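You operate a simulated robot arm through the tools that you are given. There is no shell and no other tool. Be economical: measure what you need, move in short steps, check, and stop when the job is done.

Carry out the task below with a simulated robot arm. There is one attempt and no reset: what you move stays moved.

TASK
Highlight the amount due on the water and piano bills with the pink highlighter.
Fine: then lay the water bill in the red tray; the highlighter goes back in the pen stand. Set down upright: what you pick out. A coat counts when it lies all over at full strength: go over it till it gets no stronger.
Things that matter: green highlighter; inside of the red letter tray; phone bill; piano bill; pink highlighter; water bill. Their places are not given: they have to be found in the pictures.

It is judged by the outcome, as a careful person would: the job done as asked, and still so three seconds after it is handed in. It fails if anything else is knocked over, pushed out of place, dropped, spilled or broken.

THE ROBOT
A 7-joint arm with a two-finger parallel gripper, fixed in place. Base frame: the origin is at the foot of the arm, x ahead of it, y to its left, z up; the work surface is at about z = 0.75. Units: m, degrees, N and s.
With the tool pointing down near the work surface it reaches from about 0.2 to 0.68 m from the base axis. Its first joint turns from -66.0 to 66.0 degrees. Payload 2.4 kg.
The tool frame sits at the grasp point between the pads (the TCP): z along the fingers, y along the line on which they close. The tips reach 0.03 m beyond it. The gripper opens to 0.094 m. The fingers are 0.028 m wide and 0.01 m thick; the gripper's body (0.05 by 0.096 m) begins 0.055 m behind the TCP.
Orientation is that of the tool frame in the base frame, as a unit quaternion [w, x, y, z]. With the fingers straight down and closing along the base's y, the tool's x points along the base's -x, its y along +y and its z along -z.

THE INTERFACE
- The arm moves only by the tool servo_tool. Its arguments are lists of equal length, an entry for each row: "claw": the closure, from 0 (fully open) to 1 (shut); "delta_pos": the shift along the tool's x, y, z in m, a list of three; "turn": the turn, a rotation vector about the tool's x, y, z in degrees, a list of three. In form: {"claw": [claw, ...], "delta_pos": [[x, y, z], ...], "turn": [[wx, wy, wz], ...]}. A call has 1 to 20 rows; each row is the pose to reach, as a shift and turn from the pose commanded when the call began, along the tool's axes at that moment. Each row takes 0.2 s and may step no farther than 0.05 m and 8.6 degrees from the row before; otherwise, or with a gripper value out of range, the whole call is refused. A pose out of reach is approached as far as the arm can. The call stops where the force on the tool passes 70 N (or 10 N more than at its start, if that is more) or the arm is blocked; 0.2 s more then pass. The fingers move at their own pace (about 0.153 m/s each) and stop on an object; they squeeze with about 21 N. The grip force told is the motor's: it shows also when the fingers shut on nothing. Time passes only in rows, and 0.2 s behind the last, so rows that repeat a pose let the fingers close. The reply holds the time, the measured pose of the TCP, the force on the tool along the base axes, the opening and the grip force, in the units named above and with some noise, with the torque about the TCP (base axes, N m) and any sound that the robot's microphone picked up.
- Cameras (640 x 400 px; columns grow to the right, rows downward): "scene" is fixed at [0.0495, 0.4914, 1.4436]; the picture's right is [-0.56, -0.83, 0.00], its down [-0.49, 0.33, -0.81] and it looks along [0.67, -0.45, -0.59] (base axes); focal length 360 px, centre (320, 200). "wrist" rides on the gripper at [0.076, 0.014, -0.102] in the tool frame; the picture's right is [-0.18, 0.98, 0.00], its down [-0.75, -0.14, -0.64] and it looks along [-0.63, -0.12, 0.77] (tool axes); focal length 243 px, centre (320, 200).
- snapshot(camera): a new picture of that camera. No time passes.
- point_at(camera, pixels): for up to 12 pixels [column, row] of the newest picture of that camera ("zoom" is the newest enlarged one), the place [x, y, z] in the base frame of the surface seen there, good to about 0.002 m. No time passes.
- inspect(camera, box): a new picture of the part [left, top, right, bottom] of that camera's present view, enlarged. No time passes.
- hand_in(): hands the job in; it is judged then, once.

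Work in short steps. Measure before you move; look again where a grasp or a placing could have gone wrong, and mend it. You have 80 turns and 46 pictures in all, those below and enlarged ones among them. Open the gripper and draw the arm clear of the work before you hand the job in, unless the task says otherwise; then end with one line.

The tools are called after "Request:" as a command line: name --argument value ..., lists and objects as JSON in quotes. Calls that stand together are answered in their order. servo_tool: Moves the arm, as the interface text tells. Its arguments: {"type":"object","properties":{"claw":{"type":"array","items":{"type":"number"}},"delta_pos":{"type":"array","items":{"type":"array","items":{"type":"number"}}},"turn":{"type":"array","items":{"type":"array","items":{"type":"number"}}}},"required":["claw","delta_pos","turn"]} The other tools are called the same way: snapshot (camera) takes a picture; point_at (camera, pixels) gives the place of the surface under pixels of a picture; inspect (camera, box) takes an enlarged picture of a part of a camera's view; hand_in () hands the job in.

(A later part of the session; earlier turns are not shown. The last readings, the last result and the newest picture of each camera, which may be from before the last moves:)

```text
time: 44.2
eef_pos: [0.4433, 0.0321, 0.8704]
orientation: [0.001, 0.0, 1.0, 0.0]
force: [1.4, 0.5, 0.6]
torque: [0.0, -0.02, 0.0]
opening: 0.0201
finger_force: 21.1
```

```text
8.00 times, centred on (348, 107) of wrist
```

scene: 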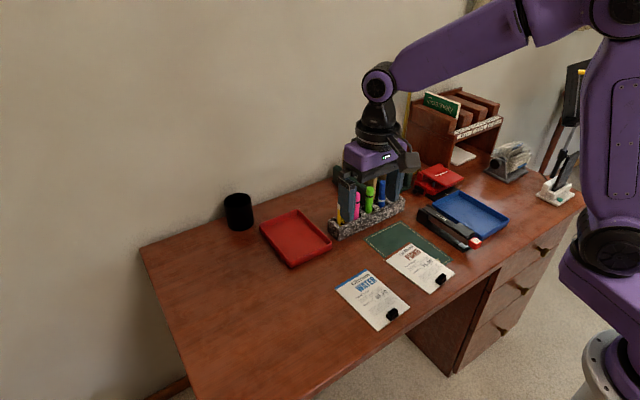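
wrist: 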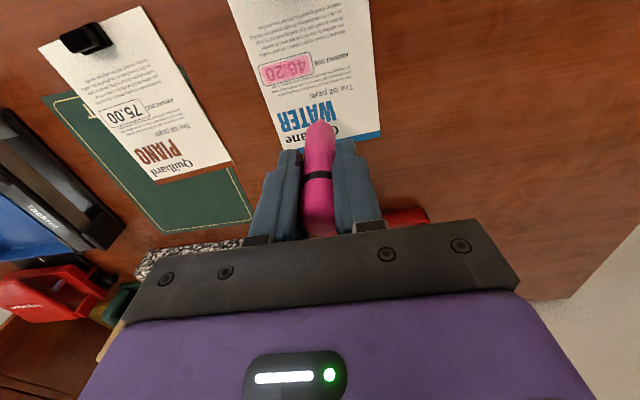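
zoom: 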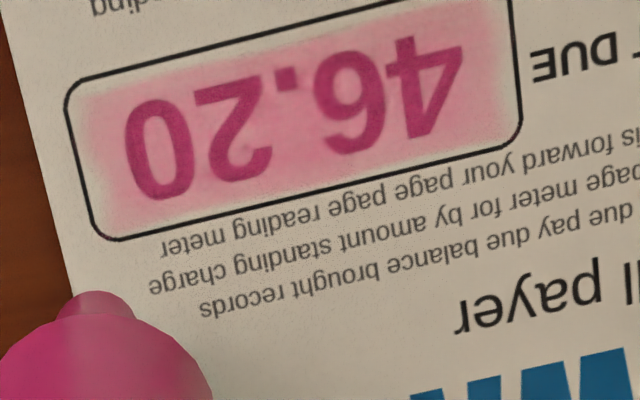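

Good coverage; only thin lighter fringes at the ends. I run one perimeter loop slightly wider with contact pressure.

Request:
servo_tool --claw '[1, 1, 1, 1, 1, 1, 1, 1, 1, 1, 1, 1, 1, 1, 1, 1, 1, 1, 1, 1]' --delta_pos '[[0, -0.0007, 0.029], [0, -0.0007, 0.0304], [0.004, -0.0007, 0.0304], [0.008, -0.0007, 0.0304], [0.0112, -0.0007, 0.0304], [0.0116, 0.006, 0.0305], [0.012, 0.012, 0.0305], [0.0124, 0.018, 0.0305], [0.0128, 0.024, 0.0305], [0.0132, 0.03, 0.0306], [0.0136, 0.036, 0.0306], [0.0141, 0.044, 0.0306], [0.0141, 0.044, 0.0306], [0.0105, 0.044, 0.0306], [0.0065, 0.044, 0.0307], [0.0029, 0.044, 0.0307], [0.0029, 0.044, 0.0307], [0.0024, 0.037, 0.0307], [0.002, 0.0305, 0.0307], [0.0016, 0.024, 0.0308]]' --turn '[[0, 0, 0], [0, 0, 0], [0, 0, 0], [0, 0, 0], [0, 0, 0], [0, 0, 0], [0, 0, 0], [0, 0, 0], [0, 0, 0], [0, 0, 0], [0, 0, 0], [0, 0, 0], [0, 0, 0], [0, 0, 0], [0, 0, 0], [0, 0, 0], [0, 0, 0], [0, 0, 0], [0, 0, 0], [0, 0, 0]]'

```text
time: 48.4
eef_pos: [0.4399, 0.0548, 0.8397]
orientation: [0.001, 0.0, 1.0, 0.0]
force: [0.8, 3.6, 10.5]
torque: [0.37, -0.07, 0.0]
opening: 0.0206
finger_force: 21.2
```

Contact 10 N. I finish the loop, pass the middle once more, and lift.

Request:
servo_tool --claw '[1, 1, 1, 1, 1, 1, 1, 1, 1, 1, 1, 1, 1, 1, 1]' --delta_pos '[[-0.0004, -0.006, 0], [-0.0008, -0.012, 0], [-0.0012, -0.018, 0], [-0.0016, -0.024, 0], [-0.0016, -0.024, 0], [0.0029, -0.024, 0.0001], [0.0033, -0.018, 0.0001], [0.0037, -0.012, 0.0001], [0.0041, -0.006, 0.0001], [0.0045, 0, 0.0001], [0.0049, 0.006, 0.0001], [0.0053, 0.012, 0.0001], [0.0057, 0.018, 0.0001], [0.0057, 0.018, -0.01], [-0.02, 0.018, -0.04]]' --turn '[[0, 0, 0], [0, 0, 0], [0, 0, 0], [0, 0, 0], [0, 0, 0], [0, 0, 0], [0, 0, 0], [0, 0, 0], [0, 0, 0], [0, 0, 0], [0, 0, 0], [0, 0, 0], [0, 0, 0], [0, 0, 0], [0, 0, 0]]'

Request:
inspect --camera "wrist" --box '[250, 50, 346, 110]'

```text
time: 51.6
eef_pos: [0.4573, 0.0717, 0.8796]
orientation: [-0.001, 0.001, 1.0, 0.001]
force: [0.8, 0.8, -0.1]
torque: [0.0, 0.02, 0.0]
opening: 0.0203
finger_force: 20.7
```

```text
6.67 times, centred on (298, 80) of wrist
```

zoom: 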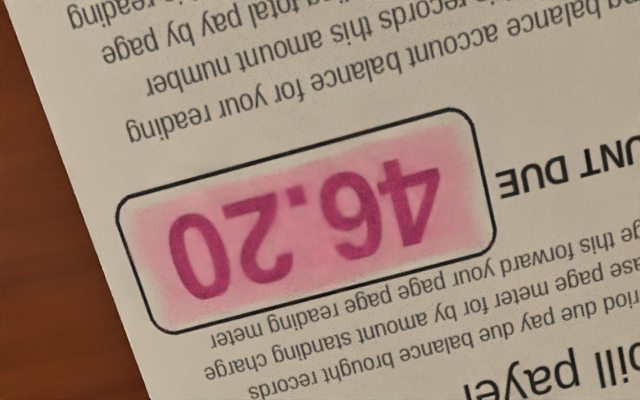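

Even and strong; a ~1.5 mm pale strip remains along the -x edge. I run one back-and-forth line 1 mm further out there.

Request:
servo_tool --claw '[1, 1, 1, 1, 1, 1, 1, 1, 1, 1, 1, 1, 1, 1, 1, 1, 1, 1, 1, 1]' --delta_pos '[[0.0333, 0.0015, 0.02], [0.0333, 0.0015, 0.038], [0.0333, 0.0015, 0.0402], [0.0329, -0.0045, 0.0402], [0.0325, -0.0105, 0.0402], [0.0321, -0.0165, 0.0402], [0.0317, -0.0225, 0.0402], [0.0313, -0.0285, 0.0403], [0.0309, -0.0345, 0.0403], [0.0306, -0.041, 0.0403], [0.0306, -0.041, 0.0403], [0.0309, -0.0345, 0.0403], [0.0313, -0.0285, 0.0403], [0.0317, -0.0225, 0.0404], [0.0321, -0.0165, 0.0404], [0.0325, -0.0105, 0.0404], [0.0329, -0.0045, 0.0404], [0.0333, 0.0015, 0.0405], [0.0333, 0.0015, 0.0405], [0.0333, 0.0015, 0.0]]' --turn '[[0, 0, 0], [0, 0, 0], [0, 0, 0], [0, 0, 0], [0, 0, 0], [0, 0, 0], [0, 0, 0], [0, 0, 0], [0, 0, 0], [0, 0, 0], [0, 0, 0], [0, 0, 0], [0, 0, 0], [0, 0, 0], [0, 0, 0], [0, 0, 0], [0, 0, 0], [0, 0, 0], [0, 0, 0], [0, 0, 0]]'

```text
time: 55.8
eef_pos: [0.4241, 0.0744, 0.8788]
orientation: [-0.001, -0.001, 1.0, 0.0]
force: [0.1, -0.3, -0.3]
torque: [-0.04, 0.01, 0.03]
opening: 0.0202
finger_force: 21.5
```

Now I move over to the piano bill and look at its box closely.

Request:
servo_tool --claw '[1, 1, 1, 1, 1]' --delta_pos '[[-0.01, -0.04, -0.01], [-0.02, -0.08, -0.01], [-0.03, -0.12, -0.01], [-0.0385, -0.16, -0.008], [-0.0385, -0.1875, -0.006]]' --turn '[[0, 0, 0], [0, 0, 0], [0, 0, 0], [0, 0, 0], [0, 0, 0]]'

Request:
inspect --camera "wrist" --box '[240, 40, 400, 140]'

Request:
point_at --camera "zoom" --pixels '[[320, 200], [320, 100]]'

```text
time: 57.0
eef_pos: [0.4647, -0.1093, 0.8851]
orientation: [0.0, -0.001, 1.0, 0.0]
force: [0.3, 0.0, 0.4]
torque: [0.01, 0.0, -0.01]
opening: 0.0203
finger_force: 21.4
```

```text
4.00 times, centred on (320, 90) of wrist
```

zoom: 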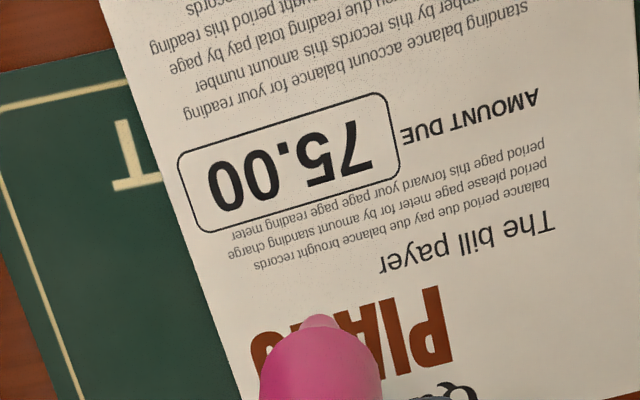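

```text
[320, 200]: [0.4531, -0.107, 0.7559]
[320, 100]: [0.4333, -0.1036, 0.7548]
```

I measure the piano box's corners, edge midpoints and the tip.

Request:
point_at --camera "zoom" --pixels '[[178, 160], [380, 93], [400, 172], [200, 233], [280, 125], [300, 205], [190, 195], [391, 130], [289, 165], [318, 317], [318, 325], [305, 322]]'

```text
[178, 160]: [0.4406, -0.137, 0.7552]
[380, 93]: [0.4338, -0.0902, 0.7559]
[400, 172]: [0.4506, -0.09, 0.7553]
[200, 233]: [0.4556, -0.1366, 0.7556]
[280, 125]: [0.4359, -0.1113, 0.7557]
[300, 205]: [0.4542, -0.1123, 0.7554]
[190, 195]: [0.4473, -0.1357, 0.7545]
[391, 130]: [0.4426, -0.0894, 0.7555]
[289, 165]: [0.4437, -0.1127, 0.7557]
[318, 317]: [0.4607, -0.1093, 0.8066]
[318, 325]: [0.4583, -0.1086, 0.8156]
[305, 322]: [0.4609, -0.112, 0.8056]
```

Piano box centre ≈ (0.4449, -0.1133), slope dx/dy ≈ -0.125. I come down at the +y end of its middle line and feel for contact.

Request:
servo_tool --claw '[1, 1, 1, 1, 1]' --delta_pos '[[0.0248, 0.018, 0.02], [0.0248, 0.018, 0.04], [0.0248, 0.018, 0.0455], [0.0248, 0.018, 0.046], [0.0248, 0.018, 0.0463]]' --turn '[[0, 0, 0], [0, 0, 0], [0, 0, 0], [0, 0, 0], [0, 0, 0]]'

```text
time: 58.2
eef_pos: [0.4394, -0.0932, 0.8391]
orientation: [0.0, -0.001, 1.0, 0.0]
force: [-1.7, 1.2, 6.8]
torque: [0.1, 0.11, 0.04]
opening: 0.0203
finger_force: 20.8
```

Contact 6.8 N. I sweep the middle two lines, then check alignment.

Request:
servo_tool --claw '[1, 1, 1, 1, 1, 1, 1, 1, 1, 1, 1, 1, 1, 1, 1, 1, 1, 1]' --delta_pos '[[-0.0008, -0.006, 0], [-0.0015, -0.012, 0], [-0.0023, -0.018, 0.0001], [-0.003, -0.024, 0.0001], [-0.0038, -0.03, 0.0001], [-0.0045, -0.036, 0.0001], [-0.0053, -0.0425, 0.0001], [-0.0053, -0.0425, 0.0001], [-0.0083, -0.0425, 0.0001], [-0.0083, -0.0425, 0.0002], [-0.0075, -0.036, 0.0002], [-0.0068, -0.03, 0.0002], [-0.006, -0.024, 0.0002], [-0.0053, -0.018, 0.0002], [-0.0045, -0.012, 0.0002], [-0.0038, -0.006, 0.0003], [-0.003, 0, 0.0003], [-0.003, 0, 0.0003]]' --turn '[[0, 0, 0], [0, 0, 0], [0, 0, 0], [0, 0, 0], [0, 0, 0], [0, 0, 0], [0, 0, 0], [0, 0, 0], [0, 0, 0], [0, 0, 0], [0, 0, 0], [0, 0, 0], [0, 0, 0], [0, 0, 0], [0, 0, 0], [0, 0, 0], [0, 0, 0], [0, 0, 0]]'

Request:
inspect --camera "wrist" --box '[220, 70, 340, 145]'

```text
time: 62.0
eef_pos: [0.4442, -0.0949, 0.8374]
orientation: [0.002, 0.0, 1.0, 0.0]
force: [1.7, -7.1, 19.3]
torque: [-0.58, -0.15, 0.01]
opening: 0.0206
finger_force: 21.0
```

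```text
5.33 times, centred on (280, 108) of wrist
```

zoom: 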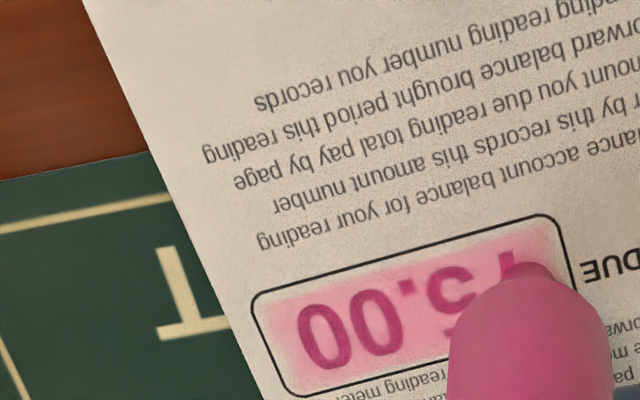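

Well aligned. I ease off slightly, then sweep the +x edge, across the -y end, and back along the -x edge.

Request:
servo_tool --claw '[1, 1, 1, 1, 1, 1, 1, 1, 1, 1, 1, 1, 1, 1, 1, 1, 1, 1, 1, 1]' --delta_pos '[[-0.003, 0, -0.0003], [-0.0038, -0.006, -0.0003], [-0.0045, -0.012, -0.0003], [-0.0053, -0.018, -0.0002], [-0.006, -0.024, -0.0002], [-0.0068, -0.03, -0.0002], [-0.0075, -0.036, -0.0001], [-0.0083, -0.0425, -0.0001], [-0.0083, -0.0425, -0.0001], [-0.0043, -0.0425, 0], [-0.0003, -0.0425, 0], [0.0037, -0.0425, 0], [0.0037, -0.0425, 0.0001], [0.0045, -0.036, 0.0001], [0.0052, -0.03, 0.0001], [0.006, -0.024, 0.0001], [0.0067, -0.018, 0.0002], [0.0075, -0.012, 0.0002], [0.0082, -0.006, 0.0002], [0.009, 0, 0.0002]]' --turn '[[0, 0, 0], [0, 0, 0], [0, 0, 0], [0, 0, 0], [0, 0, 0], [0, 0, 0], [0, 0, 0], [0, 0, 0], [0, 0, 0], [0, 0, 0], [0, 0, 0], [0, 0, 0], [0, 0, 0], [0, 0, 0], [0, 0, 0], [0, 0, 0], [0, 0, 0], [0, 0, 0], [0, 0, 0], [0, 0, 0]]'

```text
time: 66.2
eef_pos: [0.4369, -0.0947, 0.8381]
orientation: [0.0, 0.001, 1.0, 0.001]
force: [0.6, -0.8, 3.5]
torque: [-0.11, -0.01, 0.0]
opening: 0.0201
finger_force: 21.2
```

Contact 3.5 N. I paint across the +y end and then the two inner lines again.

Request:
servo_tool --claw '[1, 1, 1, 1, 1, 1, 1, 1, 1, 1, 1, 1, 1, 1, 1, 1, 1, 1, 1, 1]' --delta_pos '[[-0.004, 0.001, 0.0001], [-0.008, 0.001, 0.0001], [-0.012, 0.001, 0.0001], [-0.012, 0.001, 0.0001], [-0.003, 0, 0.0001], [-0.0038, -0.006, 0.0001], [-0.0045, -0.012, 0.0001], [-0.0053, -0.018, 0.0002], [-0.006, -0.024, 0.0002], [-0.0068, -0.03, 0.0002], [-0.0075, -0.036, 0.0002], [-0.0083, -0.0425, 0.0002], [-0.0113, -0.0425, 0.0003], [-0.0105, -0.036, 0.0003], [-0.0098, -0.03, 0.0003], [-0.009, -0.024, 0.0003], [-0.0083, -0.018, 0.0003], [-0.0075, -0.012, 0.0004], [-0.0068, -0.006, 0.0004], [-0.006, 0, 0.0004]]' --turn '[[0, 0, 0], [0, 0, 0], [0, 0, 0], [0, 0, 0], [0, 0, 0], [0, 0, 0], [0, 0, 0], [0, 0, 0], [0, 0, 0], [0, 0, 0], [0, 0, 0], [0, 0, 0], [0, 0, 0], [0, 0, 0], [0, 0, 0], [0, 0, 0], [0, 0, 0], [0, 0, 0], [0, 0, 0], [0, 0, 0]]'

```text
time: 70.4
eef_pos: [0.44, -0.0954, 0.8387]
orientation: [-0.001, -0.001, 1.0, 0.0]
force: [0.2, -0.3, -0.2]
torque: [0.01, -0.03, 0.01]
opening: 0.0202
finger_force: 20.8
```

Contact lost at the end; I feel down again.

Request:
servo_tool --claw '[1, 1, 1]' --delta_pos '[[0, 0, 0.0003], [0, 0, 0.0005], [0, 0, 0.0005]]' --turn '[[0, 0, 0], [0, 0, 0], [0, 0, 0]]'

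```text
time: 71.2
eef_pos: [0.4424, -0.0944, 0.8363]
orientation: [0.0, -0.001, 1.0, 0.0]
force: [-1.9, 0.9, 9.0]
torque: [0.08, 0.14, 0.01]
opening: 0.0203
finger_force: 20.6
```

9 N contact. I run a full perimeter loop.

Request:
servo_tool --claw '[1, 1, 1, 1, 1, 1, 1, 1, 1, 1, 1, 1, 1, 1, 1, 1, 1, 1, 1, 1]' --delta_pos '[[0.0067, 0.0005, 0], [0.0059, -0.006, 0], [0.0052, -0.012, 0], [0.0044, -0.018, 0], [0.0037, -0.024, 0.0001], [0.0029, -0.03, 0.0001], [0.0022, -0.036, 0.0001], [0.0014, -0.043, 0.0001], [-0.0025, -0.043, 0.0001], [-0.0065, -0.043, 0.0001], [-0.0113, -0.043, 0.0001], [-0.0105, -0.036, 0.0002], [-0.0098, -0.03, 0.0002], [-0.009, -0.024, 0.0002], [-0.0083, -0.018, 0.0002], [-0.0075, -0.012, 0.0002], [-0.0068, -0.006, 0.0002], [-0.006, 0.001, 0.0002], [-0.006, 0.001, 0.0002], [0.001, 0.001, 0.0002]]' --turn '[[0, 0, 0], [0, 0, 0], [0, 0, 0], [0, 0, 0], [0, 0, 0], [0, 0, 0], [0, 0, 0], [0, 0, 0], [0, 0, 0], [0, 0, 0], [0, 0, 0], [0, 0, 0], [0, 0, 0], [0, 0, 0], [0, 0, 0], [0, 0, 0], [0, 0, 0], [0, 0, 0], [0, 0, 0], [0, 0, 0]]'

```text
time: 75.4
eef_pos: [0.4386, -0.0914, 0.8373]
orientation: [0.0, -0.002, 1.0, 0.0]
force: [3.4, 0.4, 8.4]
torque: [0.08, -0.28, 0.02]
opening: 0.0202
finger_force: 21.2
```

Contact 8 N. I close the loop, redo the inner lines, lift and inspect.

Request:
servo_tool --claw '[1, 1, 1, 1, 1, 1, 1, 1, 1, 1, 1, 1, 1, 1, 1, 1, 1, 1, 1, 1]' --delta_pos '[[0.0055, 0, 0], [0.002, -0.001, 0], [0.0012, -0.007, 0], [0.0005, -0.013, 0], [-0.0003, -0.019, 0], [-0.001, -0.025, 0.0001], [-0.0018, -0.031, 0.0001], [-0.0025, -0.037, 0.0001], [-0.0033, -0.0435, 0.0001], [-0.0063, -0.0435, 0.0001], [-0.0055, -0.037, 0.0002], [-0.0048, -0.031, 0.0002], [-0.004, -0.025, 0.0002], [-0.0033, -0.019, 0.0002], [-0.0025, -0.013, 0.0002], [-0.0018, -0.007, 0.0002], [-0.001, -0.001, 0.0002], [-0.001, -0.001, 0.0002], [-0.001, -0.001, -0.01], [-0.025, 0, -0.045]]' --turn '[[0, 0, 0], [0, 0, 0], [0, 0, 0], [0, 0, 0], [0, 0, 0], [0, 0, 0], [0, 0, 0], [0, 0, 0], [0, 0, 0], [0, 0, 0], [0, 0, 0], [0, 0, 0], [0, 0, 0], [0, 0, 0], [0, 0, 0], [0, 0, 0], [0, 0, 0], [0, 0, 0], [0, 0, 0], [0, 0, 0]]'

Request:
inspect --camera "wrist" --box '[250, 50, 346, 110]'

Request:
inspect --camera "scene" --box '[370, 245, 470, 315]'

```text
time: 79.6
eef_pos: [0.4634, -0.0922, 0.8835]
orientation: [-0.001, 0.0, 1.0, 0.0]
force: [-0.6, 0.5, -0.3]
torque: [-0.03, -0.02, 0.05]
opening: 0.0203
finger_force: 20.8
```

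```text
6.67 times, centred on (298, 80) of wrist
```

zoom: 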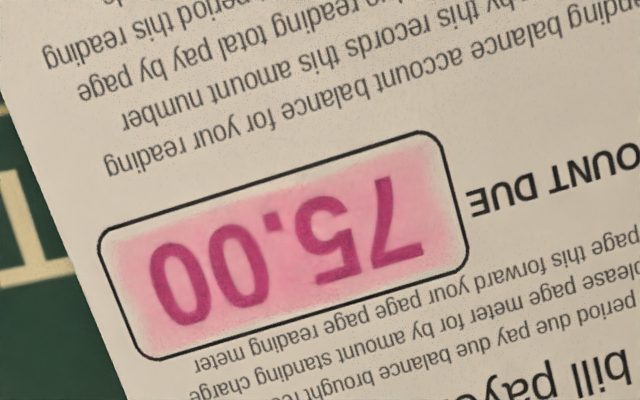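

```text
5.71 times, centred on (420, 280) of scene
```

zoom: 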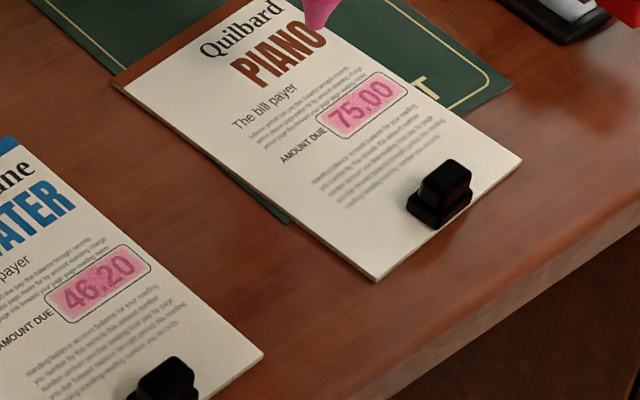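

Both coats look even; the piano's +y end is a bit pale for ~2 mm. I paint that end once more, plus one more mid line.

Request:
servo_tool --claw '[1, 1, 1, 1, 1, 1, 1, 1, 1, 1, 1, 1, 1, 1, 1, 1, 1, 1, 1, 1]' --delta_pos '[[0.018, 0.0015, 0.022], [0.018, 0.0015, 0.044], [0.018, 0.0015, 0.0455], [0.022, 0.0015, 0.0455], [0.026, 0.0015, 0.0455], [0.0302, 0.0015, 0.0455], [0.0302, 0.0015, 0.0456], [0.026, 0.0015, 0.0456], [0.022, 0.0015, 0.0456], [0.018, 0.0015, 0.0456], [0.021, -0.001, 0.0456], [0.0202, -0.007, 0.0456], [0.0195, -0.013, 0.0456], [0.0187, -0.019, 0.0456], [0.018, -0.025, 0.0456], [0.0172, -0.031, 0.0456], [0.0165, -0.037, 0.0456], [0.0157, -0.0435, 0.0456], [0.0157, -0.0435, 0.0456], [0.0157, -0.0435, 0.01]]' --turn '[[0, 0, 0], [0, 0, 0], [0, 0, 0], [0, 0, 0], [0, 0, 0], [0, 0, 0], [0, 0, 0], [0, 0, 0], [0, 0, 0], [0, 0, 0], [0, 0, 0], [0, 0, 0], [0, 0, 0], [0, 0, 0], [0, 0, 0], [0, 0, 0], [0, 0, 0], [0, 0, 0], [0, 0, 0], [0, 0, 0]]'

Request:
inspect --camera "wrist" --box '[290, 80, 386, 140]'

```text
time: 83.8
eef_pos: [0.4506, -0.1379, 0.8744]
orientation: [-0.001, 0.0, 1.0, -0.001]
force: [0.4, 0.1, 0.0]
torque: [-0.01, 0.03, 0.0]
opening: 0.0202
finger_force: 21.3
```

```text
6.67 times, centred on (338, 110) of wrist
```

zoom: 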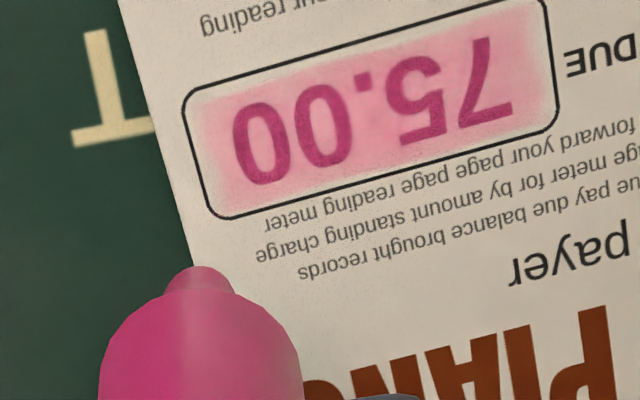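

In the scene view the piano coat looked a bit lighter than the water one, so I add another full round on the piano box.

Request:
servo_tool --claw '[1, 1, 1, 1, 1, 1, 1, 1, 1, 1, 1, 1, 1, 1, 1, 1, 1, 1, 1, 1]' --delta_pos '[[-0.003, -0.0007, 0.03], [-0.003, -0.0007, 0.0356], [0.001, -0.0007, 0.0356], [0.005, -0.0007, 0.0356], [0.0095, -0.0007, 0.0356], [0.0103, 0.006, 0.0356], [0.011, 0.012, 0.0357], [0.0118, 0.018, 0.0357], [0.0125, 0.024, 0.0357], [0.0133, 0.03, 0.0357], [0.014, 0.036, 0.0357], [0.0149, 0.0435, 0.0358], [0.0113, 0.0435, 0.0358], [0.0105, 0.036, 0.0358], [0.0098, 0.03, 0.0358], [0.009, 0.024, 0.0358], [0.0083, 0.018, 0.0358], [0.0075, 0.012, 0.0359], [0.0068, 0.006, 0.0359], [0.006, 0, 0.0359]]' --turn '[[0, 0, 0], [0, 0, 0], [0, 0, 0], [0, 0, 0], [0, 0, 0], [0, 0, 0], [0, 0, 0], [0, 0, 0], [0, 0, 0], [0, 0, 0], [0, 0, 0], [0, 0, 0], [0, 0, 0], [0, 0, 0], [0, 0, 0], [0, 0, 0], [0, 0, 0], [0, 0, 0], [0, 0, 0], [0, 0, 0]]'

```text
time: 88.0
eef_pos: [0.4424, -0.1355, 0.8365]
orientation: [0.001, 0.0, 1.0, 0.0]
force: [0.0, -0.3, 0.4]
torque: [0.01, 0.05, 0.03]
opening: 0.0202
finger_force: 21.2
```

Barely touching; I press in small steps.

Request:
servo_tool --claw '[1, 1, 1]' --delta_pos '[[0, 0, 0.0003], [0, 0, 0.0006], [0, 0, 0.0006]]' --turn '[[0, 0, 0], [0, 0, 0], [0, 0, 0]]'

```text
time: 88.8
eef_pos: [0.4426, -0.1363, 0.8364]
orientation: [0.0, 0.0, 1.0, 0.0]
force: [0.5, -1.1, 1.9]
torque: [-0.05, -0.03, 0.03]
opening: 0.0201
finger_force: 21.2
```

Light contact; I sweep three inner lines with a touch more press.

Request:
servo_tool --claw '[1, 1, 1, 1, 1, 1, 1, 1, 1, 1, 1, 1, 1, 1, 1, 1, 1, 1, 1, 1]' --delta_pos '[[0, 0, 0.0003], [0.0007, 0.006, 0.0003], [0.0015, 0.012, 0.0003], [0.0022, 0.018, 0.0003], [0.003, 0.024, 0.0003], [0.0037, 0.03, 0.0003], [0.0045, 0.036, 0.0003], [0.0053, 0.0425, 0.0004], [0.0023, 0.0425, 0.0004], [0.0015, 0.036, 0.0004], [0.0007, 0.03, 0.0004], [0, 0.024, 0.0004], [-0.0008, 0.018, 0.0004], [-0.0015, 0.012, 0.0005], [-0.0022, 0.006, 0.0005], [-0.003, 0, 0.0005], [-0.006, 0, 0.0005], [-0.0052, 0.006, 0.0005], [-0.0045, 0.012, 0.0005], [-0.0037, 0.018, 0.0005]]' --turn '[[0, 0, 0], [0, 0, 0], [0, 0, 0], [0, 0, 0], [0, 0, 0], [0, 0, 0], [0, 0, 0], [0, 0, 0], [0, 0, 0], [0, 0, 0], [0, 0, 0], [0, 0, 0], [0, 0, 0], [0, 0, 0], [0, 0, 0], [0, 0, 0], [0, 0, 0], [0, 0, 0], [0, 0, 0], [0, 0, 0]]'

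```text
time: 93.0
eef_pos: [0.4444, -0.1185, 0.8349]
orientation: [0.0, 0.0, 1.0, 0.001]
force: [0.7, -0.9, -0.3]
torque: [0.0, -0.01, -0.01]
opening: 0.0203
finger_force: 21.3
```

The pen keeps slipping up a little in the grip as it drags; I continue with more press and a steady creep downward.

Request:
servo_tool --claw '[1, 1, 1, 1, 1, 1, 1, 1, 1, 1, 1, 1, 1, 1, 1, 1, 1, 1]' --delta_pos '[[0, 0, 0.0004], [0, 0, 0.0007], [0.0008, 0.006, 0.0007], [0.0015, 0.012, 0.0007], [0.0023, 0.018, 0.0008], [0.0031, 0.0245, 0.0008], [0, 0.0245, 0.0008], [-0.0008, 0.018, 0.0009], [-0.0015, 0.012, 0.0009], [-0.0023, 0.006, 0.0009], [-0.003, 0, 0.001], [-0.0038, -0.006, 0.001], [-0.0045, -0.012, 0.001], [-0.0053, -0.018, 0.0011], [-0.0023, -0.018, 0.0011], [-0.0015, -0.012, 0.0011], [-0.0008, -0.006, 0.0012], [0, 0, 0.0012]]' --turn '[[0, 0, 0], [0, 0, 0], [0, 0, 0], [0, 0, 0], [0, 0, 0], [0, 0, 0], [0, 0, 0], [0, 0, 0], [0, 0, 0], [0, 0, 0], [0, 0, 0], [0, 0, 0], [0, 0, 0], [0, 0, 0], [0, 0, 0], [0, 0, 0], [0, 0, 0], [0, 0, 0]]'

```text
time: 96.8
eef_pos: [0.4477, -0.1185, 0.8351]
orientation: [0.0, -0.001, 1.0, 0.0]
force: [-0.5, 0.5, -0.8]
torque: [0.02, 0.0, -0.01]
opening: 0.0204
finger_force: 20.8
```

No contact force still; I feel further down.

Request:
servo_tool --claw '[1, 1, 1]' --delta_pos '[[0, 0, 0.0004], [0, 0, 0.0008], [0, 0, 0.0008]]' --turn '[[0, 0, 0], [0, 0, 0], [0, 0, 0]]'

Request:
inspect --camera "scene" --box '[370, 225, 470, 295]'

```text
time: 97.6
eef_pos: [0.447, -0.1178, 0.8328]
orientation: [-0.001, 0.0, 1.0, 0.001]
force: [-0.1, -0.2, -0.3]
torque: [0.02, 0.04, -0.02]
opening: 0.0203
finger_force: 20.7
```

```text
5.71 times, centred on (420, 260) of scene
```

zoom: 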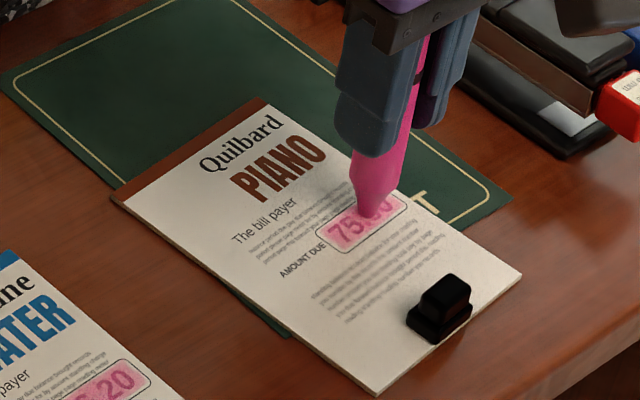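

The tip is just above the paper. I keep feeling down in small steps.

Request:
servo_tool --claw '[1, 1, 1, 1]' --delta_pos '[[0, 0, 0.0003], [0, 0, 0.0006], [0, 0, 0.0009], [0, 0, 0.0009]]' --turn '[[0, 0, 0], [0, 0, 0], [0, 0, 0], [0, 0, 0]]'

```text
time: 98.6
eef_pos: [0.4469, -0.1181, 0.833]
orientation: [0.0, 0.0, 1.0, 0.0]
force: [-0.5, -1.4, 20.3]
torque: [-0.15, 0.09, -0.02]
opening: 0.0202
finger_force: 21.1
```

Contact at 20 N; I ease off 0.4 mm and sweep three lines.

Request:
servo_tool --claw '[1, 1, 1, 1, 1, 1, 1, 1, 1, 1, 1, 1, 1, 1, 1, 1, 1, 1, 1, 1]' --delta_pos '[[0, 0, -0.0003], [0.0008, 0.006, -0.0003], [0.0015, 0.012, -0.0003], [0.0023, 0.018, -0.0003], [0.0031, 0.0245, -0.0003], [0.006, 0.0245, -0.0003], [0.0052, 0.018, -0.0003], [0.0045, 0.012, -0.0003], [0.0037, 0.006, -0.0003], [0.003, 0, -0.0002], [0.0022, -0.006, -0.0002], [0.0015, -0.012, -0.0002], [0.0007, -0.018, -0.0002], [-0.0053, -0.018, -0.0002], [-0.0045, -0.012, -0.0001], [-0.0038, -0.006, -0.0001], [-0.003, 0, -0.0001], [-0.0023, 0.006, -0.0001], [-0.0015, 0.012, -0.0001], [0, 0.0245, -0.0001]]' --turn '[[0, 0, 0], [0, 0, 0], [0, 0, 0], [0, 0, 0], [0, 0, 0], [0, 0, 0], [0, 0, 0], [0, 0, 0], [0, 0, 0], [0, 0, 0], [0, 0, 0], [0, 0, 0], [0, 0, 0], [0, 0, 0], [0, 0, 0], [0, 0, 0], [0, 0, 0], [0, 0, 0], [0, 0, 0], [0, 0, 0]]'

```text
time: 102.8
eef_pos: [0.4468, -0.0956, 0.8324]
orientation: [0.002, 0.0, 1.0, 0.0]
force: [2.2, -6.7, 20.3]
torque: [-0.59, -0.24, 0.02]
opening: 0.0202
finger_force: 21.0
```

Contact held throughout. I do the end strokes, the -x edge and one inner line.

Request:
servo_tool --claw '[1, 1, 1, 1, 1, 1, 1, 1, 1, 1, 1, 1, 1, 1, 1, 1, 1, 1, 1, 1]' --delta_pos '[[0.004, 0.001, -0.0003], [0.008, 0.001, -0.0003], [0.0125, 0.001, -0.0003], [0.0119, -0.006, -0.0003], [0.0112, -0.012, -0.0003], [0.0104, -0.018, -0.0003], [0.0097, -0.024, -0.0003], [0.0089, -0.03, -0.0002], [0.0082, -0.036, -0.0002], [0.0072, -0.043, -0.0002], [0.0032, -0.043, -0.0002], [-0.0008, -0.043, -0.0002], [-0.0053, -0.043, -0.0002], [0.0037, -0.0425, -0.0001], [0.0045, -0.036, -0.0001], [0.0052, -0.03, -0.0001], [0.006, -0.024, -0.0001], [0.0068, -0.018, -0.0001], [0.0075, -0.012, -0.0001], [0.009, 0, -0.0001]]' --turn '[[0, 0, 0], [0, 0, 0], [0, 0, 0], [0, 0, 0], [0, 0, 0], [0, 0, 0], [0, 0, 0], [0, 0, 0], [0, 0, 0], [0, 0, 0], [0, 0, 0], [0, 0, 0], [0, 0, 0], [0, 0, 0], [0, 0, 0], [0, 0, 0], [0, 0, 0], [0, 0, 0], [0, 0, 0], [0, 0, 0]]'

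Request:
servo_tool --claw '[1, 1, 1]' --delta_pos '[[0, 0, -0.02], [-0.03, 0, -0.05], [-0.065, 0, -0.08]]' --turn '[[0, 0, 0], [0, 0, 0], [0, 0, 0]]'

Request:
inspect --camera "scene" --box '[360, 250, 450, 310]'

```text
time: 107.0
eef_pos: [0.4364, -0.0953, 0.8321]
orientation: [0.0, 0.0, 1.0, 0.001]
force: [0.0, -0.4, 1.8]
torque: [-0.05, -0.05, 0.01]
opening: 0.0202
finger_force: 20.8
```

```text
time: 107.8
eef_pos: [0.5038, -0.0969, 0.9163]
orientation: [-0.001, 0.0, 1.0, -0.001]
force: [0.1, -0.1, -0.2]
torque: [-0.02, 0.04, -0.07]
opening: 0.0199
finger_force: 21.0
```

```text
6.67 times, centred on (405, 280) of scene
```

zoom: 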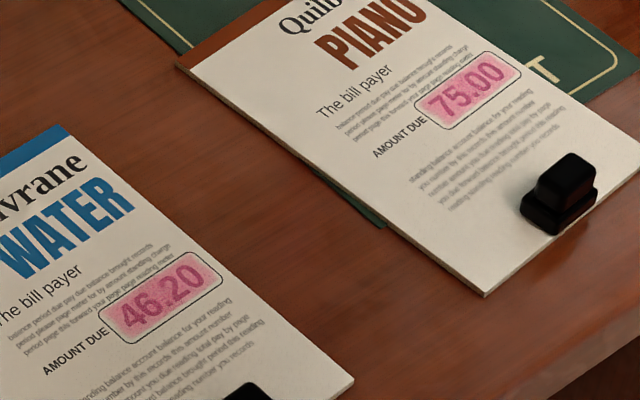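

Both coats are now equally strong. I raise the pen and carry it above its empty slot, then look.

Request:
servo_tool --claw '[1, 1, 1, 1, 1, 1]' --delta_pos '[[0, 0, -0.035], [-0.01, 0.01, -0.07], [-0.05, 0.025, -0.075], [-0.09, 0.044, -0.075], [-0.13, 0.044, -0.075], [-0.1648, 0.044, -0.075]]' --turn '[[0, 0, 0], [0, 0, 0], [0, 0, 0], [0, 0, 0], [0, 0, 0], [0, 0, 0]]'

Request:
inspect --camera "scene" --box '[325, 160, 415, 235]'

```text
time: 109.2
eef_pos: [0.6655, -0.0533, 0.988]
orientation: [-0.001, -0.001, 1.0, 0.0]
force: [-0.2, -0.3, 0.2]
torque: [-0.01, 0.02, -0.02]
opening: 0.0204
finger_force: 21.6
```

```text
5.33 times, centred on (370, 198) of scene
```

zoom: 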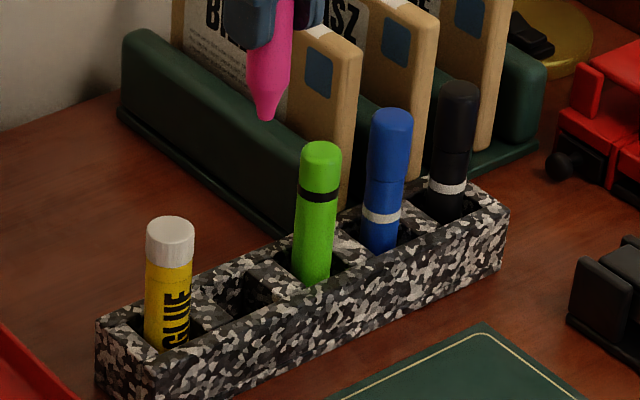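

I measure the empty slot's rim and the pen's tip and body.

Request:
point_at --camera "zoom" --pixels '[[265, 117], [258, 112], [273, 112], [266, 95], [268, 60], [190, 298], [238, 272], [232, 318], [275, 297], [228, 300], [200, 310], [262, 270]]'

```text
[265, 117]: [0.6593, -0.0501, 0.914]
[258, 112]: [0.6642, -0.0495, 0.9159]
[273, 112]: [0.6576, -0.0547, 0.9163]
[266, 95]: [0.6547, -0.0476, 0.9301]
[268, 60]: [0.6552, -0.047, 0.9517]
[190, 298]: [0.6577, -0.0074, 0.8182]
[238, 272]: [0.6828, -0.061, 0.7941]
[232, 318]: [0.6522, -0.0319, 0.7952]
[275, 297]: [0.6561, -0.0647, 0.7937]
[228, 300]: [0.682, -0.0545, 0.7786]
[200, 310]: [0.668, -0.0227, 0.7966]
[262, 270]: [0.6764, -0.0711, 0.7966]
```

Tip ≈ (0.662, -0.052), slot centre ≈ (0.667, -0.049). I shift +4 mm x, +3 mm y and lower the tip into the slot mouth.

Request:
servo_tool --claw '[1, 1, 1, 1, 1, 1, 1]' --delta_pos '[[-0.004, 0.003, 0], [-0.004, 0.003, 0.03], [-0.004, 0.003, 0.06], [-0.004, 0.003, 0.09], [-0.004, 0.003, 0.105], [-0.004, 0.003, 0.12], [-0.004, 0.003, 0.125]]' --turn '[[0, 0, 0], [0, 0, 0], [0, 0, 0], [0, 0, 0], [0, 0, 0], [0, 0, 0], [0, 0, 0]]'

Request:
inspect --camera "scene" --box '[325, 160, 415, 235]'

```text
time: 110.8
eef_pos: [0.6684, -0.0471, 0.8629]
orientation: [0.0, -0.001, 1.0, 0.0]
force: [0.1, 0.8, -0.1]
torque: [0.01, -0.01, -0.01]
opening: 0.0202
finger_force: 21.4
```

```text
5.33 times, centred on (370, 198) of scene
```

zoom: 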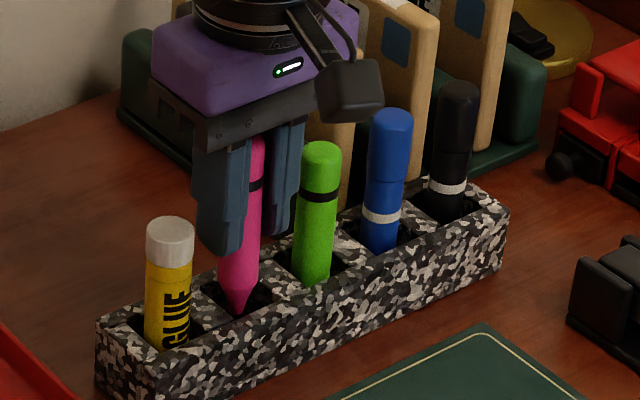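

The tip is inside the slot. I lower to near the floor, watching the force.

Request:
servo_tool --claw '[1, 1, 1, 1]' --delta_pos '[[0, 0, 0.008], [0, 0, 0.016], [0, 0, 0.022], [0, 0, 0.025]]' --turn '[[0, 0, 0], [0, 0, 0], [0, 0, 0], [0, 0, 0]]'

```text
time: 111.8
eef_pos: [0.6708, -0.0462, 0.8371]
orientation: [0.0, -0.001, 1.0, -0.001]
force: [0.2, 0.2, -0.3]
torque: [-0.03, 0.02, 0.02]
opening: 0.0201
finger_force: 20.9
```

No contact yet; two to three millimetres more.

Request:
servo_tool --claw '[1, 1, 1, 1]' --delta_pos '[[0, 0, 0.001], [0, 0, 0.002], [0, 0, 0.0025], [0, 0, 0.0025]]' --turn '[[0, 0, 0], [0, 0, 0], [0, 0, 0], [0, 0, 0]]'

```text
time: 112.8
eef_pos: [0.6708, -0.0453, 0.8361]
orientation: [0.003, 0.0, 1.0, -0.001]
force: [-1.6, -0.8, 20.1]
torque: [-0.08, 0.08, 0.01]
opening: 0.0203
finger_force: 20.7
```

Floor reached. I open the claw just to 0.65 and withdraw straight up.

Request:
servo_tool --claw '[1, 0.65, 0.65, 0.65, 0.65, 0.65, 0.65, 0.65, 0.65]' --delta_pos '[[0, 0, -0.0008], [0, 0, -0.0008], [0, 0, -0.0008], [0, 0, -0.01], [0, 0, -0.03], [0, 0, -0.055], [0, 0, -0.085], [0, 0, -0.12], [0, 0, -0.15]]' --turn '[[0, 0, 0], [0, 0, 0], [0, 0, 0], [0, 0, 0], [0, 0, 0], [0, 0, 0], [0, 0, 0], [0, 0, 0], [0, 0, 0]]'

Request:
snapshot --camera "scene"

```text
time: 114.8
eef_pos: [0.6693, -0.0471, 0.9852]
orientation: [0.0, -0.001, 1.0, 0.0]
force: [-0.5, 0.0, 0.4]
torque: [0.02, -0.01, 0.02]
opening: 0.0327
finger_force: 0.1
```

```text
5 pictures are left
```

scene: 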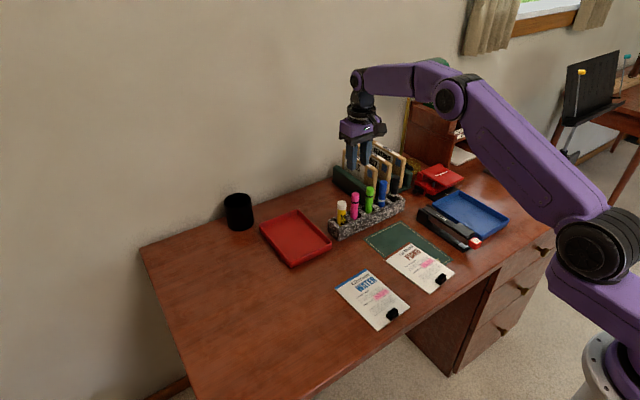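

The pink highlighter stands upright in its slot. Now I measure the water bill's corners, its clip, and the tray's inner rim.

Request:
point_at --camera "scene" --pixels '[[338, 286], [363, 272], [380, 329], [407, 308], [391, 311], [388, 313], [396, 310], [392, 317], [272, 237], [295, 217], [292, 262], [325, 240]]'

```text
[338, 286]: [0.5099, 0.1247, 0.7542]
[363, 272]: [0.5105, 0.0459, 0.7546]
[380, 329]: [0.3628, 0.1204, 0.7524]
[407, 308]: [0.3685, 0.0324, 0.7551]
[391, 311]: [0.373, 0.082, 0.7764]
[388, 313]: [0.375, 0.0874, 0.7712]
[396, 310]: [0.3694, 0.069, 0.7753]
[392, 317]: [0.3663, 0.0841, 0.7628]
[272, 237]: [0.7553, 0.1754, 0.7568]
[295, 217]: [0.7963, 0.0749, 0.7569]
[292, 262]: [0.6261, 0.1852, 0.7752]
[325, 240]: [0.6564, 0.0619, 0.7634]
```

Bill ≈ 0.146 × 0.104 m, turned ~3.3°, clip near (0.374, 0.080, top 0.777); tray interior x 0.633–0.80, y 0.068–0.186. I fly over the clip and look down at it.

Request:
servo_tool --claw '[0.65, 0.6, 0.4, 0.4, 0.4, 0.4, 0.4, 0.4, 0.4, 0.4, 0.4]' --delta_pos '[[0.04, 0, 0], [0.08, 0.015, 0], [0.12, 0.034, 0], [0.16, 0.055, 0], [0.2, 0.075, 0], [0.24, 0.1, 0], [0.28, 0.12, 0.01], [0.296, 0.127, 0.04], [0.296, 0.127, 0.08], [0.296, 0.127, 0.115], [0.296, 0.127, 0.115]]' --turn '[[0, 0, 0], [0, 0, 0], [0, 0, 0], [0, 0, 0], [0, 0, 0], [0, 0, 0], [0, 0, 0], [0, 0, 0], [0, 0, 0], [0, 0, -1.5], [0, 0, -3.3]]'

Request:
snapshot --camera "wrist"

```text
time: 117.2
eef_pos: [0.3743, 0.0804, 0.8711]
orientation: [0.0, -0.029, 1.0, 0.0]
force: [-0.3, -1.3, -0.2]
torque: [0.0, -0.01, -0.03]
opening: 0.0566
finger_force: 0.0
```

```text
4 pictures are left
```

wrist: 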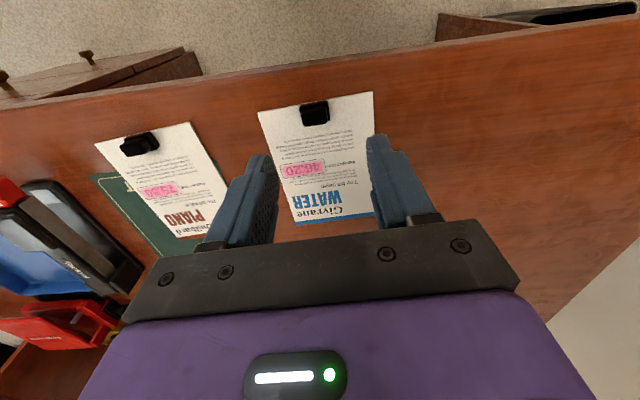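

The yaw now matches the bill's axis (0.998, 0.058). I measure the clip knob and the bill's corners.

Request:
point_at --camera "wrist" --pixels '[[314, 112], [303, 114], [325, 111], [313, 104], [316, 119], [305, 122], [327, 119], [315, 124], [259, 114], [372, 94], [373, 213], [298, 223]]'

Request:
inspect --camera "wrist" --box '[284, 90, 348, 130]'

Request:
point_at --camera "zoom" --pixels '[[320, 200], [180, 160], [180, 300], [190, 200], [300, 120], [300, 180], [300, 240], [420, 130], [420, 200], [420, 270], [300, 300], [250, 200]]'

```text
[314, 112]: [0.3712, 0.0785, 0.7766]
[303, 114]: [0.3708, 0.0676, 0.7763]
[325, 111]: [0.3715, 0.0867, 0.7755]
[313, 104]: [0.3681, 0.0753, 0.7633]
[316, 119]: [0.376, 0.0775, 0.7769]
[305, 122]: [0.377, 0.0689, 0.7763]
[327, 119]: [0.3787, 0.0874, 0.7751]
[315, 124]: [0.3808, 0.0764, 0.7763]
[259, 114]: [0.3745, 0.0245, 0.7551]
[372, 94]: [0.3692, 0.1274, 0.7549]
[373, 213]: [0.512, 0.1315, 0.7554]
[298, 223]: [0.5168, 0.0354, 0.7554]
```

```text
10.00 times, centred on (316, 110) of wrist
```

zoom: 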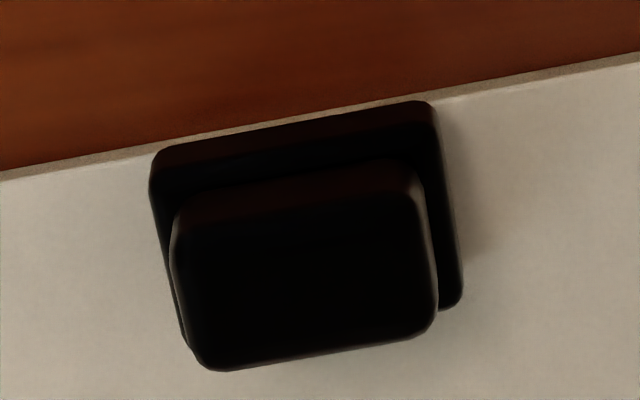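

```text
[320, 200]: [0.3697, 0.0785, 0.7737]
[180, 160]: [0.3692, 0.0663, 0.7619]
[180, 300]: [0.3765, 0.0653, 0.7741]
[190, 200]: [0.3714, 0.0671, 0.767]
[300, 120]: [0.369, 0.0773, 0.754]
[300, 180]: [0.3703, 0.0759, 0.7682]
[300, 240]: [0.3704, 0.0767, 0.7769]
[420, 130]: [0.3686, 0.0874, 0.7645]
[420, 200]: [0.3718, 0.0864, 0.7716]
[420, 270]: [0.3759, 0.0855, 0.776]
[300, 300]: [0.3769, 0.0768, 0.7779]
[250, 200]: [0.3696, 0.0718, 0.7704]
```

Knob centre ≈ (0.376, 0.0767), 22 mm wide in y, z 0.764–0.777. I descend around it (TCP 0.794) and close.

Request:
servo_tool --claw '[0.4, 0.4, 0.4, 0.4, 0.4, 1, 1, 1, 1]' --delta_pos '[[-0.001, -0.0033, 0.02], [-0.001, -0.0033, 0.045], [-0.001, -0.0033, 0.065], [-0.001, -0.0033, 0.074], [-0.001, -0.0033, 0.0762], [-0.001, -0.0033, 0.0762], [-0.001, -0.0033, 0.0762], [-0.001, -0.0033, 0.0762], [-0.001, -0.0033, 0.0762]]' --turn '[[0, 0, 0], [0, 0, 0], [0, 0, 0], [0, 0, 0], [0, 0, 0], [0, 0, 0], [0, 0, 0], [0, 0, 0], [0, 0, 0]]'

```text
time: 119.2
eef_pos: [0.3748, 0.0771, 0.795]
orientation: [0.0, -0.028, 1.0, 0.0]
force: [-0.5, 0.8, 0.3]
torque: [0.0, -0.01, -0.01]
opening: 0.0209
finger_force: 21.1
```

Clip gripped (opening 0.0209). I lift gently by 5 cm and check the reading.

Request:
servo_tool --claw '[1, 1, 1, 1, 1, 1]' --delta_pos '[[0, 0, -0.005], [0, 0, -0.012], [0, 0, -0.022], [0, 0, -0.035], [0, 0, -0.05], [0, 0, -0.05]]' --turn '[[0, 0, 0], [0, 0, 0], [0, 0, 0], [0, 0, 0], [0, 0, 0], [0, 0, 0]]'

Request:
snapshot --camera "scene"

Request:
point_at --camera "scene" --pixels '[[360, 265], [345, 270], [355, 280], [365, 290], [375, 300], [330, 270]]'

```text
time: 120.6
eef_pos: [0.3755, 0.0755, 0.8442]
orientation: [0.0, -0.029, 1.0, 0.0]
force: [0.1, -0.5, 0.6]
torque: [0.01, 0.0, 0.0]
opening: 0.0208
finger_force: 21.2
```

```text
2 pictures are left
```

scene: 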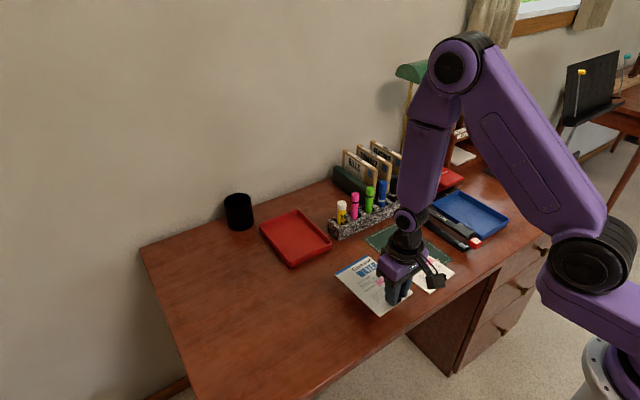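

```text
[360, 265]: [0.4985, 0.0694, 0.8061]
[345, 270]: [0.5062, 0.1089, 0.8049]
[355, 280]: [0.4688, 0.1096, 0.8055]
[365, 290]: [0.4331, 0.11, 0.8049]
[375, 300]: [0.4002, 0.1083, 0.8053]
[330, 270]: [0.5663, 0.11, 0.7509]
```

The bill hangs level at z 0.805. I carry it first toward +y, then forward over the tray, turning it back square.

Request:
servo_tool --claw '[1, 1, 1, 1, 1, 1, 1, 1, 1]' --delta_pos '[[-0.0015, 0.025, -0.01], [-0.013, 0.0516, -0.02], [-0.0579, 0.049, -0.02], [-0.1028, 0.0464, -0.02], [-0.1477, 0.0438, -0.02], [-0.1926, 0.0412, -0.02], [-0.2375, 0.0386, -0.02], [-0.2755, 0.0364, -0.02], [-0.2755, 0.0364, -0.02]]' --turn '[[0, 0, 0], [0, 0, 0], [0, 0, 0.5], [0, 0, 1], [0, 0, 1.5], [0, 0, 2], [0, 0, 2.5], [0, 0, 2.8], [0, 0, 2.8]]'

Request:
inspect --camera "scene" --box '[240, 180, 360, 280]'

```text
time: 122.6
eef_pos: [0.6465, 0.1308, 0.8648]
orientation: [-0.001, -0.004, 1.0, -0.001]
force: [-0.7, 0.0, 0.1]
torque: [-0.04, 0.03, -0.01]
opening: 0.021
finger_force: 20.5
```

```text
4.00 times, centred on (300, 230) of scene
```

zoom: 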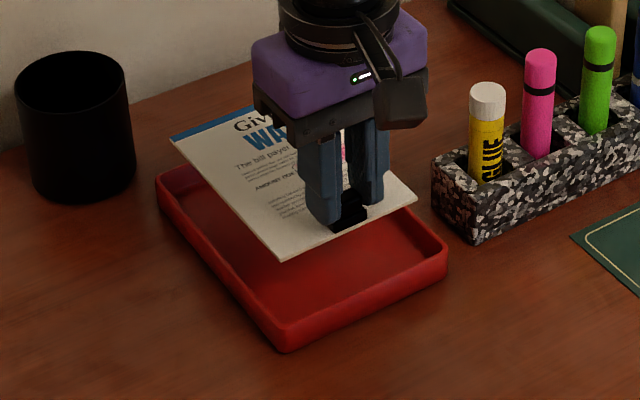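

I measure the visible bill edges and tray rims to check the alignment before lowering.

Request:
point_at --camera "zoom" --pixels '[[282, 257], [175, 140], [228, 200], [410, 202], [160, 185], [215, 255], [277, 340], [430, 250], [360, 300], [436, 245], [420, 215], [350, 228]]'

```text
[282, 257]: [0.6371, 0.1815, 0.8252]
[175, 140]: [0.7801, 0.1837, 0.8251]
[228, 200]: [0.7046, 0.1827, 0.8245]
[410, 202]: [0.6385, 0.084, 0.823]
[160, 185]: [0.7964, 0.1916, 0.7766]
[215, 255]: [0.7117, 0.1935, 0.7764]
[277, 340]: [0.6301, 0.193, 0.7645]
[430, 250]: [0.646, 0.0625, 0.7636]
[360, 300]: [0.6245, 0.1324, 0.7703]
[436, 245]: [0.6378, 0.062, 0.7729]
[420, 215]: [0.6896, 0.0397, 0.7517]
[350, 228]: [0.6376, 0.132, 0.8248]
```

Bill centre ≈ (0.710, 0.1315), tray centre ≈ (0.715, 0.1275). I correct by +4 mm x, -4 mm y and lower to just above the floor.

Request:
servo_tool --claw '[1, 1, 1, 1, 1, 1]' --delta_pos '[[-0.004, -0.004, 0], [-0.004, -0.004, 0.015], [-0.004, -0.004, 0.03], [-0.004, -0.004, 0.045], [-0.004, -0.004, 0.055], [-0.004, -0.004, 0.059]]' --turn '[[0, 0, 0], [0, 0, 0], [0, 0, 0], [0, 0, 0], [0, 0, 0], [0, 0, 0]]'

```text
time: 124.0
eef_pos: [0.6532, 0.1234, 0.8057]
orientation: [0.001, -0.005, 1.0, 0.0]
force: [0.2, 0.5, 0.3]
torque: [0.04, 0.01, -0.02]
opening: 0.0209
finger_force: 20.3
```

No contact yet; I lower in millimetre steps until the floor is felt.

Request:
servo_tool --claw '[1, 1, 1, 1]' --delta_pos '[[0, 0, 0.001], [0, 0, 0.002], [0, 0, 0.003], [0, 0, 0.0035]]' --turn '[[0, 0, 0], [0, 0, 0], [0, 0, 0], [0, 0, 0]]'

```text
time: 125.0
eef_pos: [0.652, 0.125, 0.8019]
orientation: [0.0, -0.003, 1.0, 0.0]
force: [-0.5, -0.1, -0.4]
torque: [0.01, 0.04, 0.04]
opening: 0.021
finger_force: 20.7
```

Request:
servo_tool --claw '[1, 1, 1, 1]' --delta_pos '[[0, 0, 0.0008], [0, 0, 0.0016], [0, 0, 0.0024], [0, 0, 0.0028]]' --turn '[[0, 0, 0], [0, 0, 0], [0, 0, 0], [0, 0, 0]]'

```text
time: 126.0
eef_pos: [0.6531, 0.1262, 0.7981]
orientation: [0.001, -0.004, 1.0, 0.0]
force: [-0.9, -1.4, 6.9]
torque: [-0.01, -0.15, 0.03]
opening: 0.0208
finger_force: 20.9
```

Floor contact at 6.9 N. I open the claw and withdraw straight up, then back away.

Request:
servo_tool --claw '[0.55, 0.55, 0.55, 0.55, 0.55, 0.55, 0.55, 0.4, 0.2, 0, 0]' --delta_pos '[[0, 0, 0], [0, 0, 0], [0, 0, -0.005], [0, 0, -0.02], [0, 0, -0.05], [0, 0, -0.09], [0.01, 0, -0.13], [0.05, 0, -0.15], [0.09, 0, -0.16], [0.13, 0, -0.18], [0.17, 0, -0.2]]' --turn '[[0, 0, 0], [0, 0, 0], [0, 0, 0], [0, 0, 0], [0, 0, 0], [0, 0, 0], [0, 0, 0], [0, 0, 0], [0, 0, 0], [0, 0, 0], [0, 0, 0]]'

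Request:
snapshot --camera "scene"

```text
time: 128.4
eef_pos: [0.4835, 0.1217, 0.9955]
orientation: [0.001, -0.005, 1.0, 0.0]
force: [-0.6, 0.4, 0.2]
torque: [-0.01, 0.01, -0.01]
opening: 0.0941
finger_force: 0.0
```

```text
0 pictures are left
```

scene: 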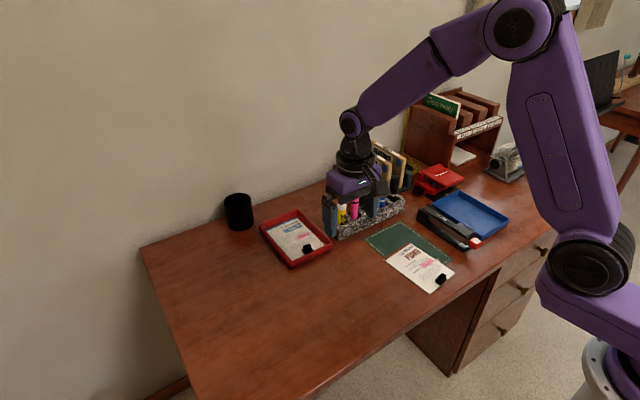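

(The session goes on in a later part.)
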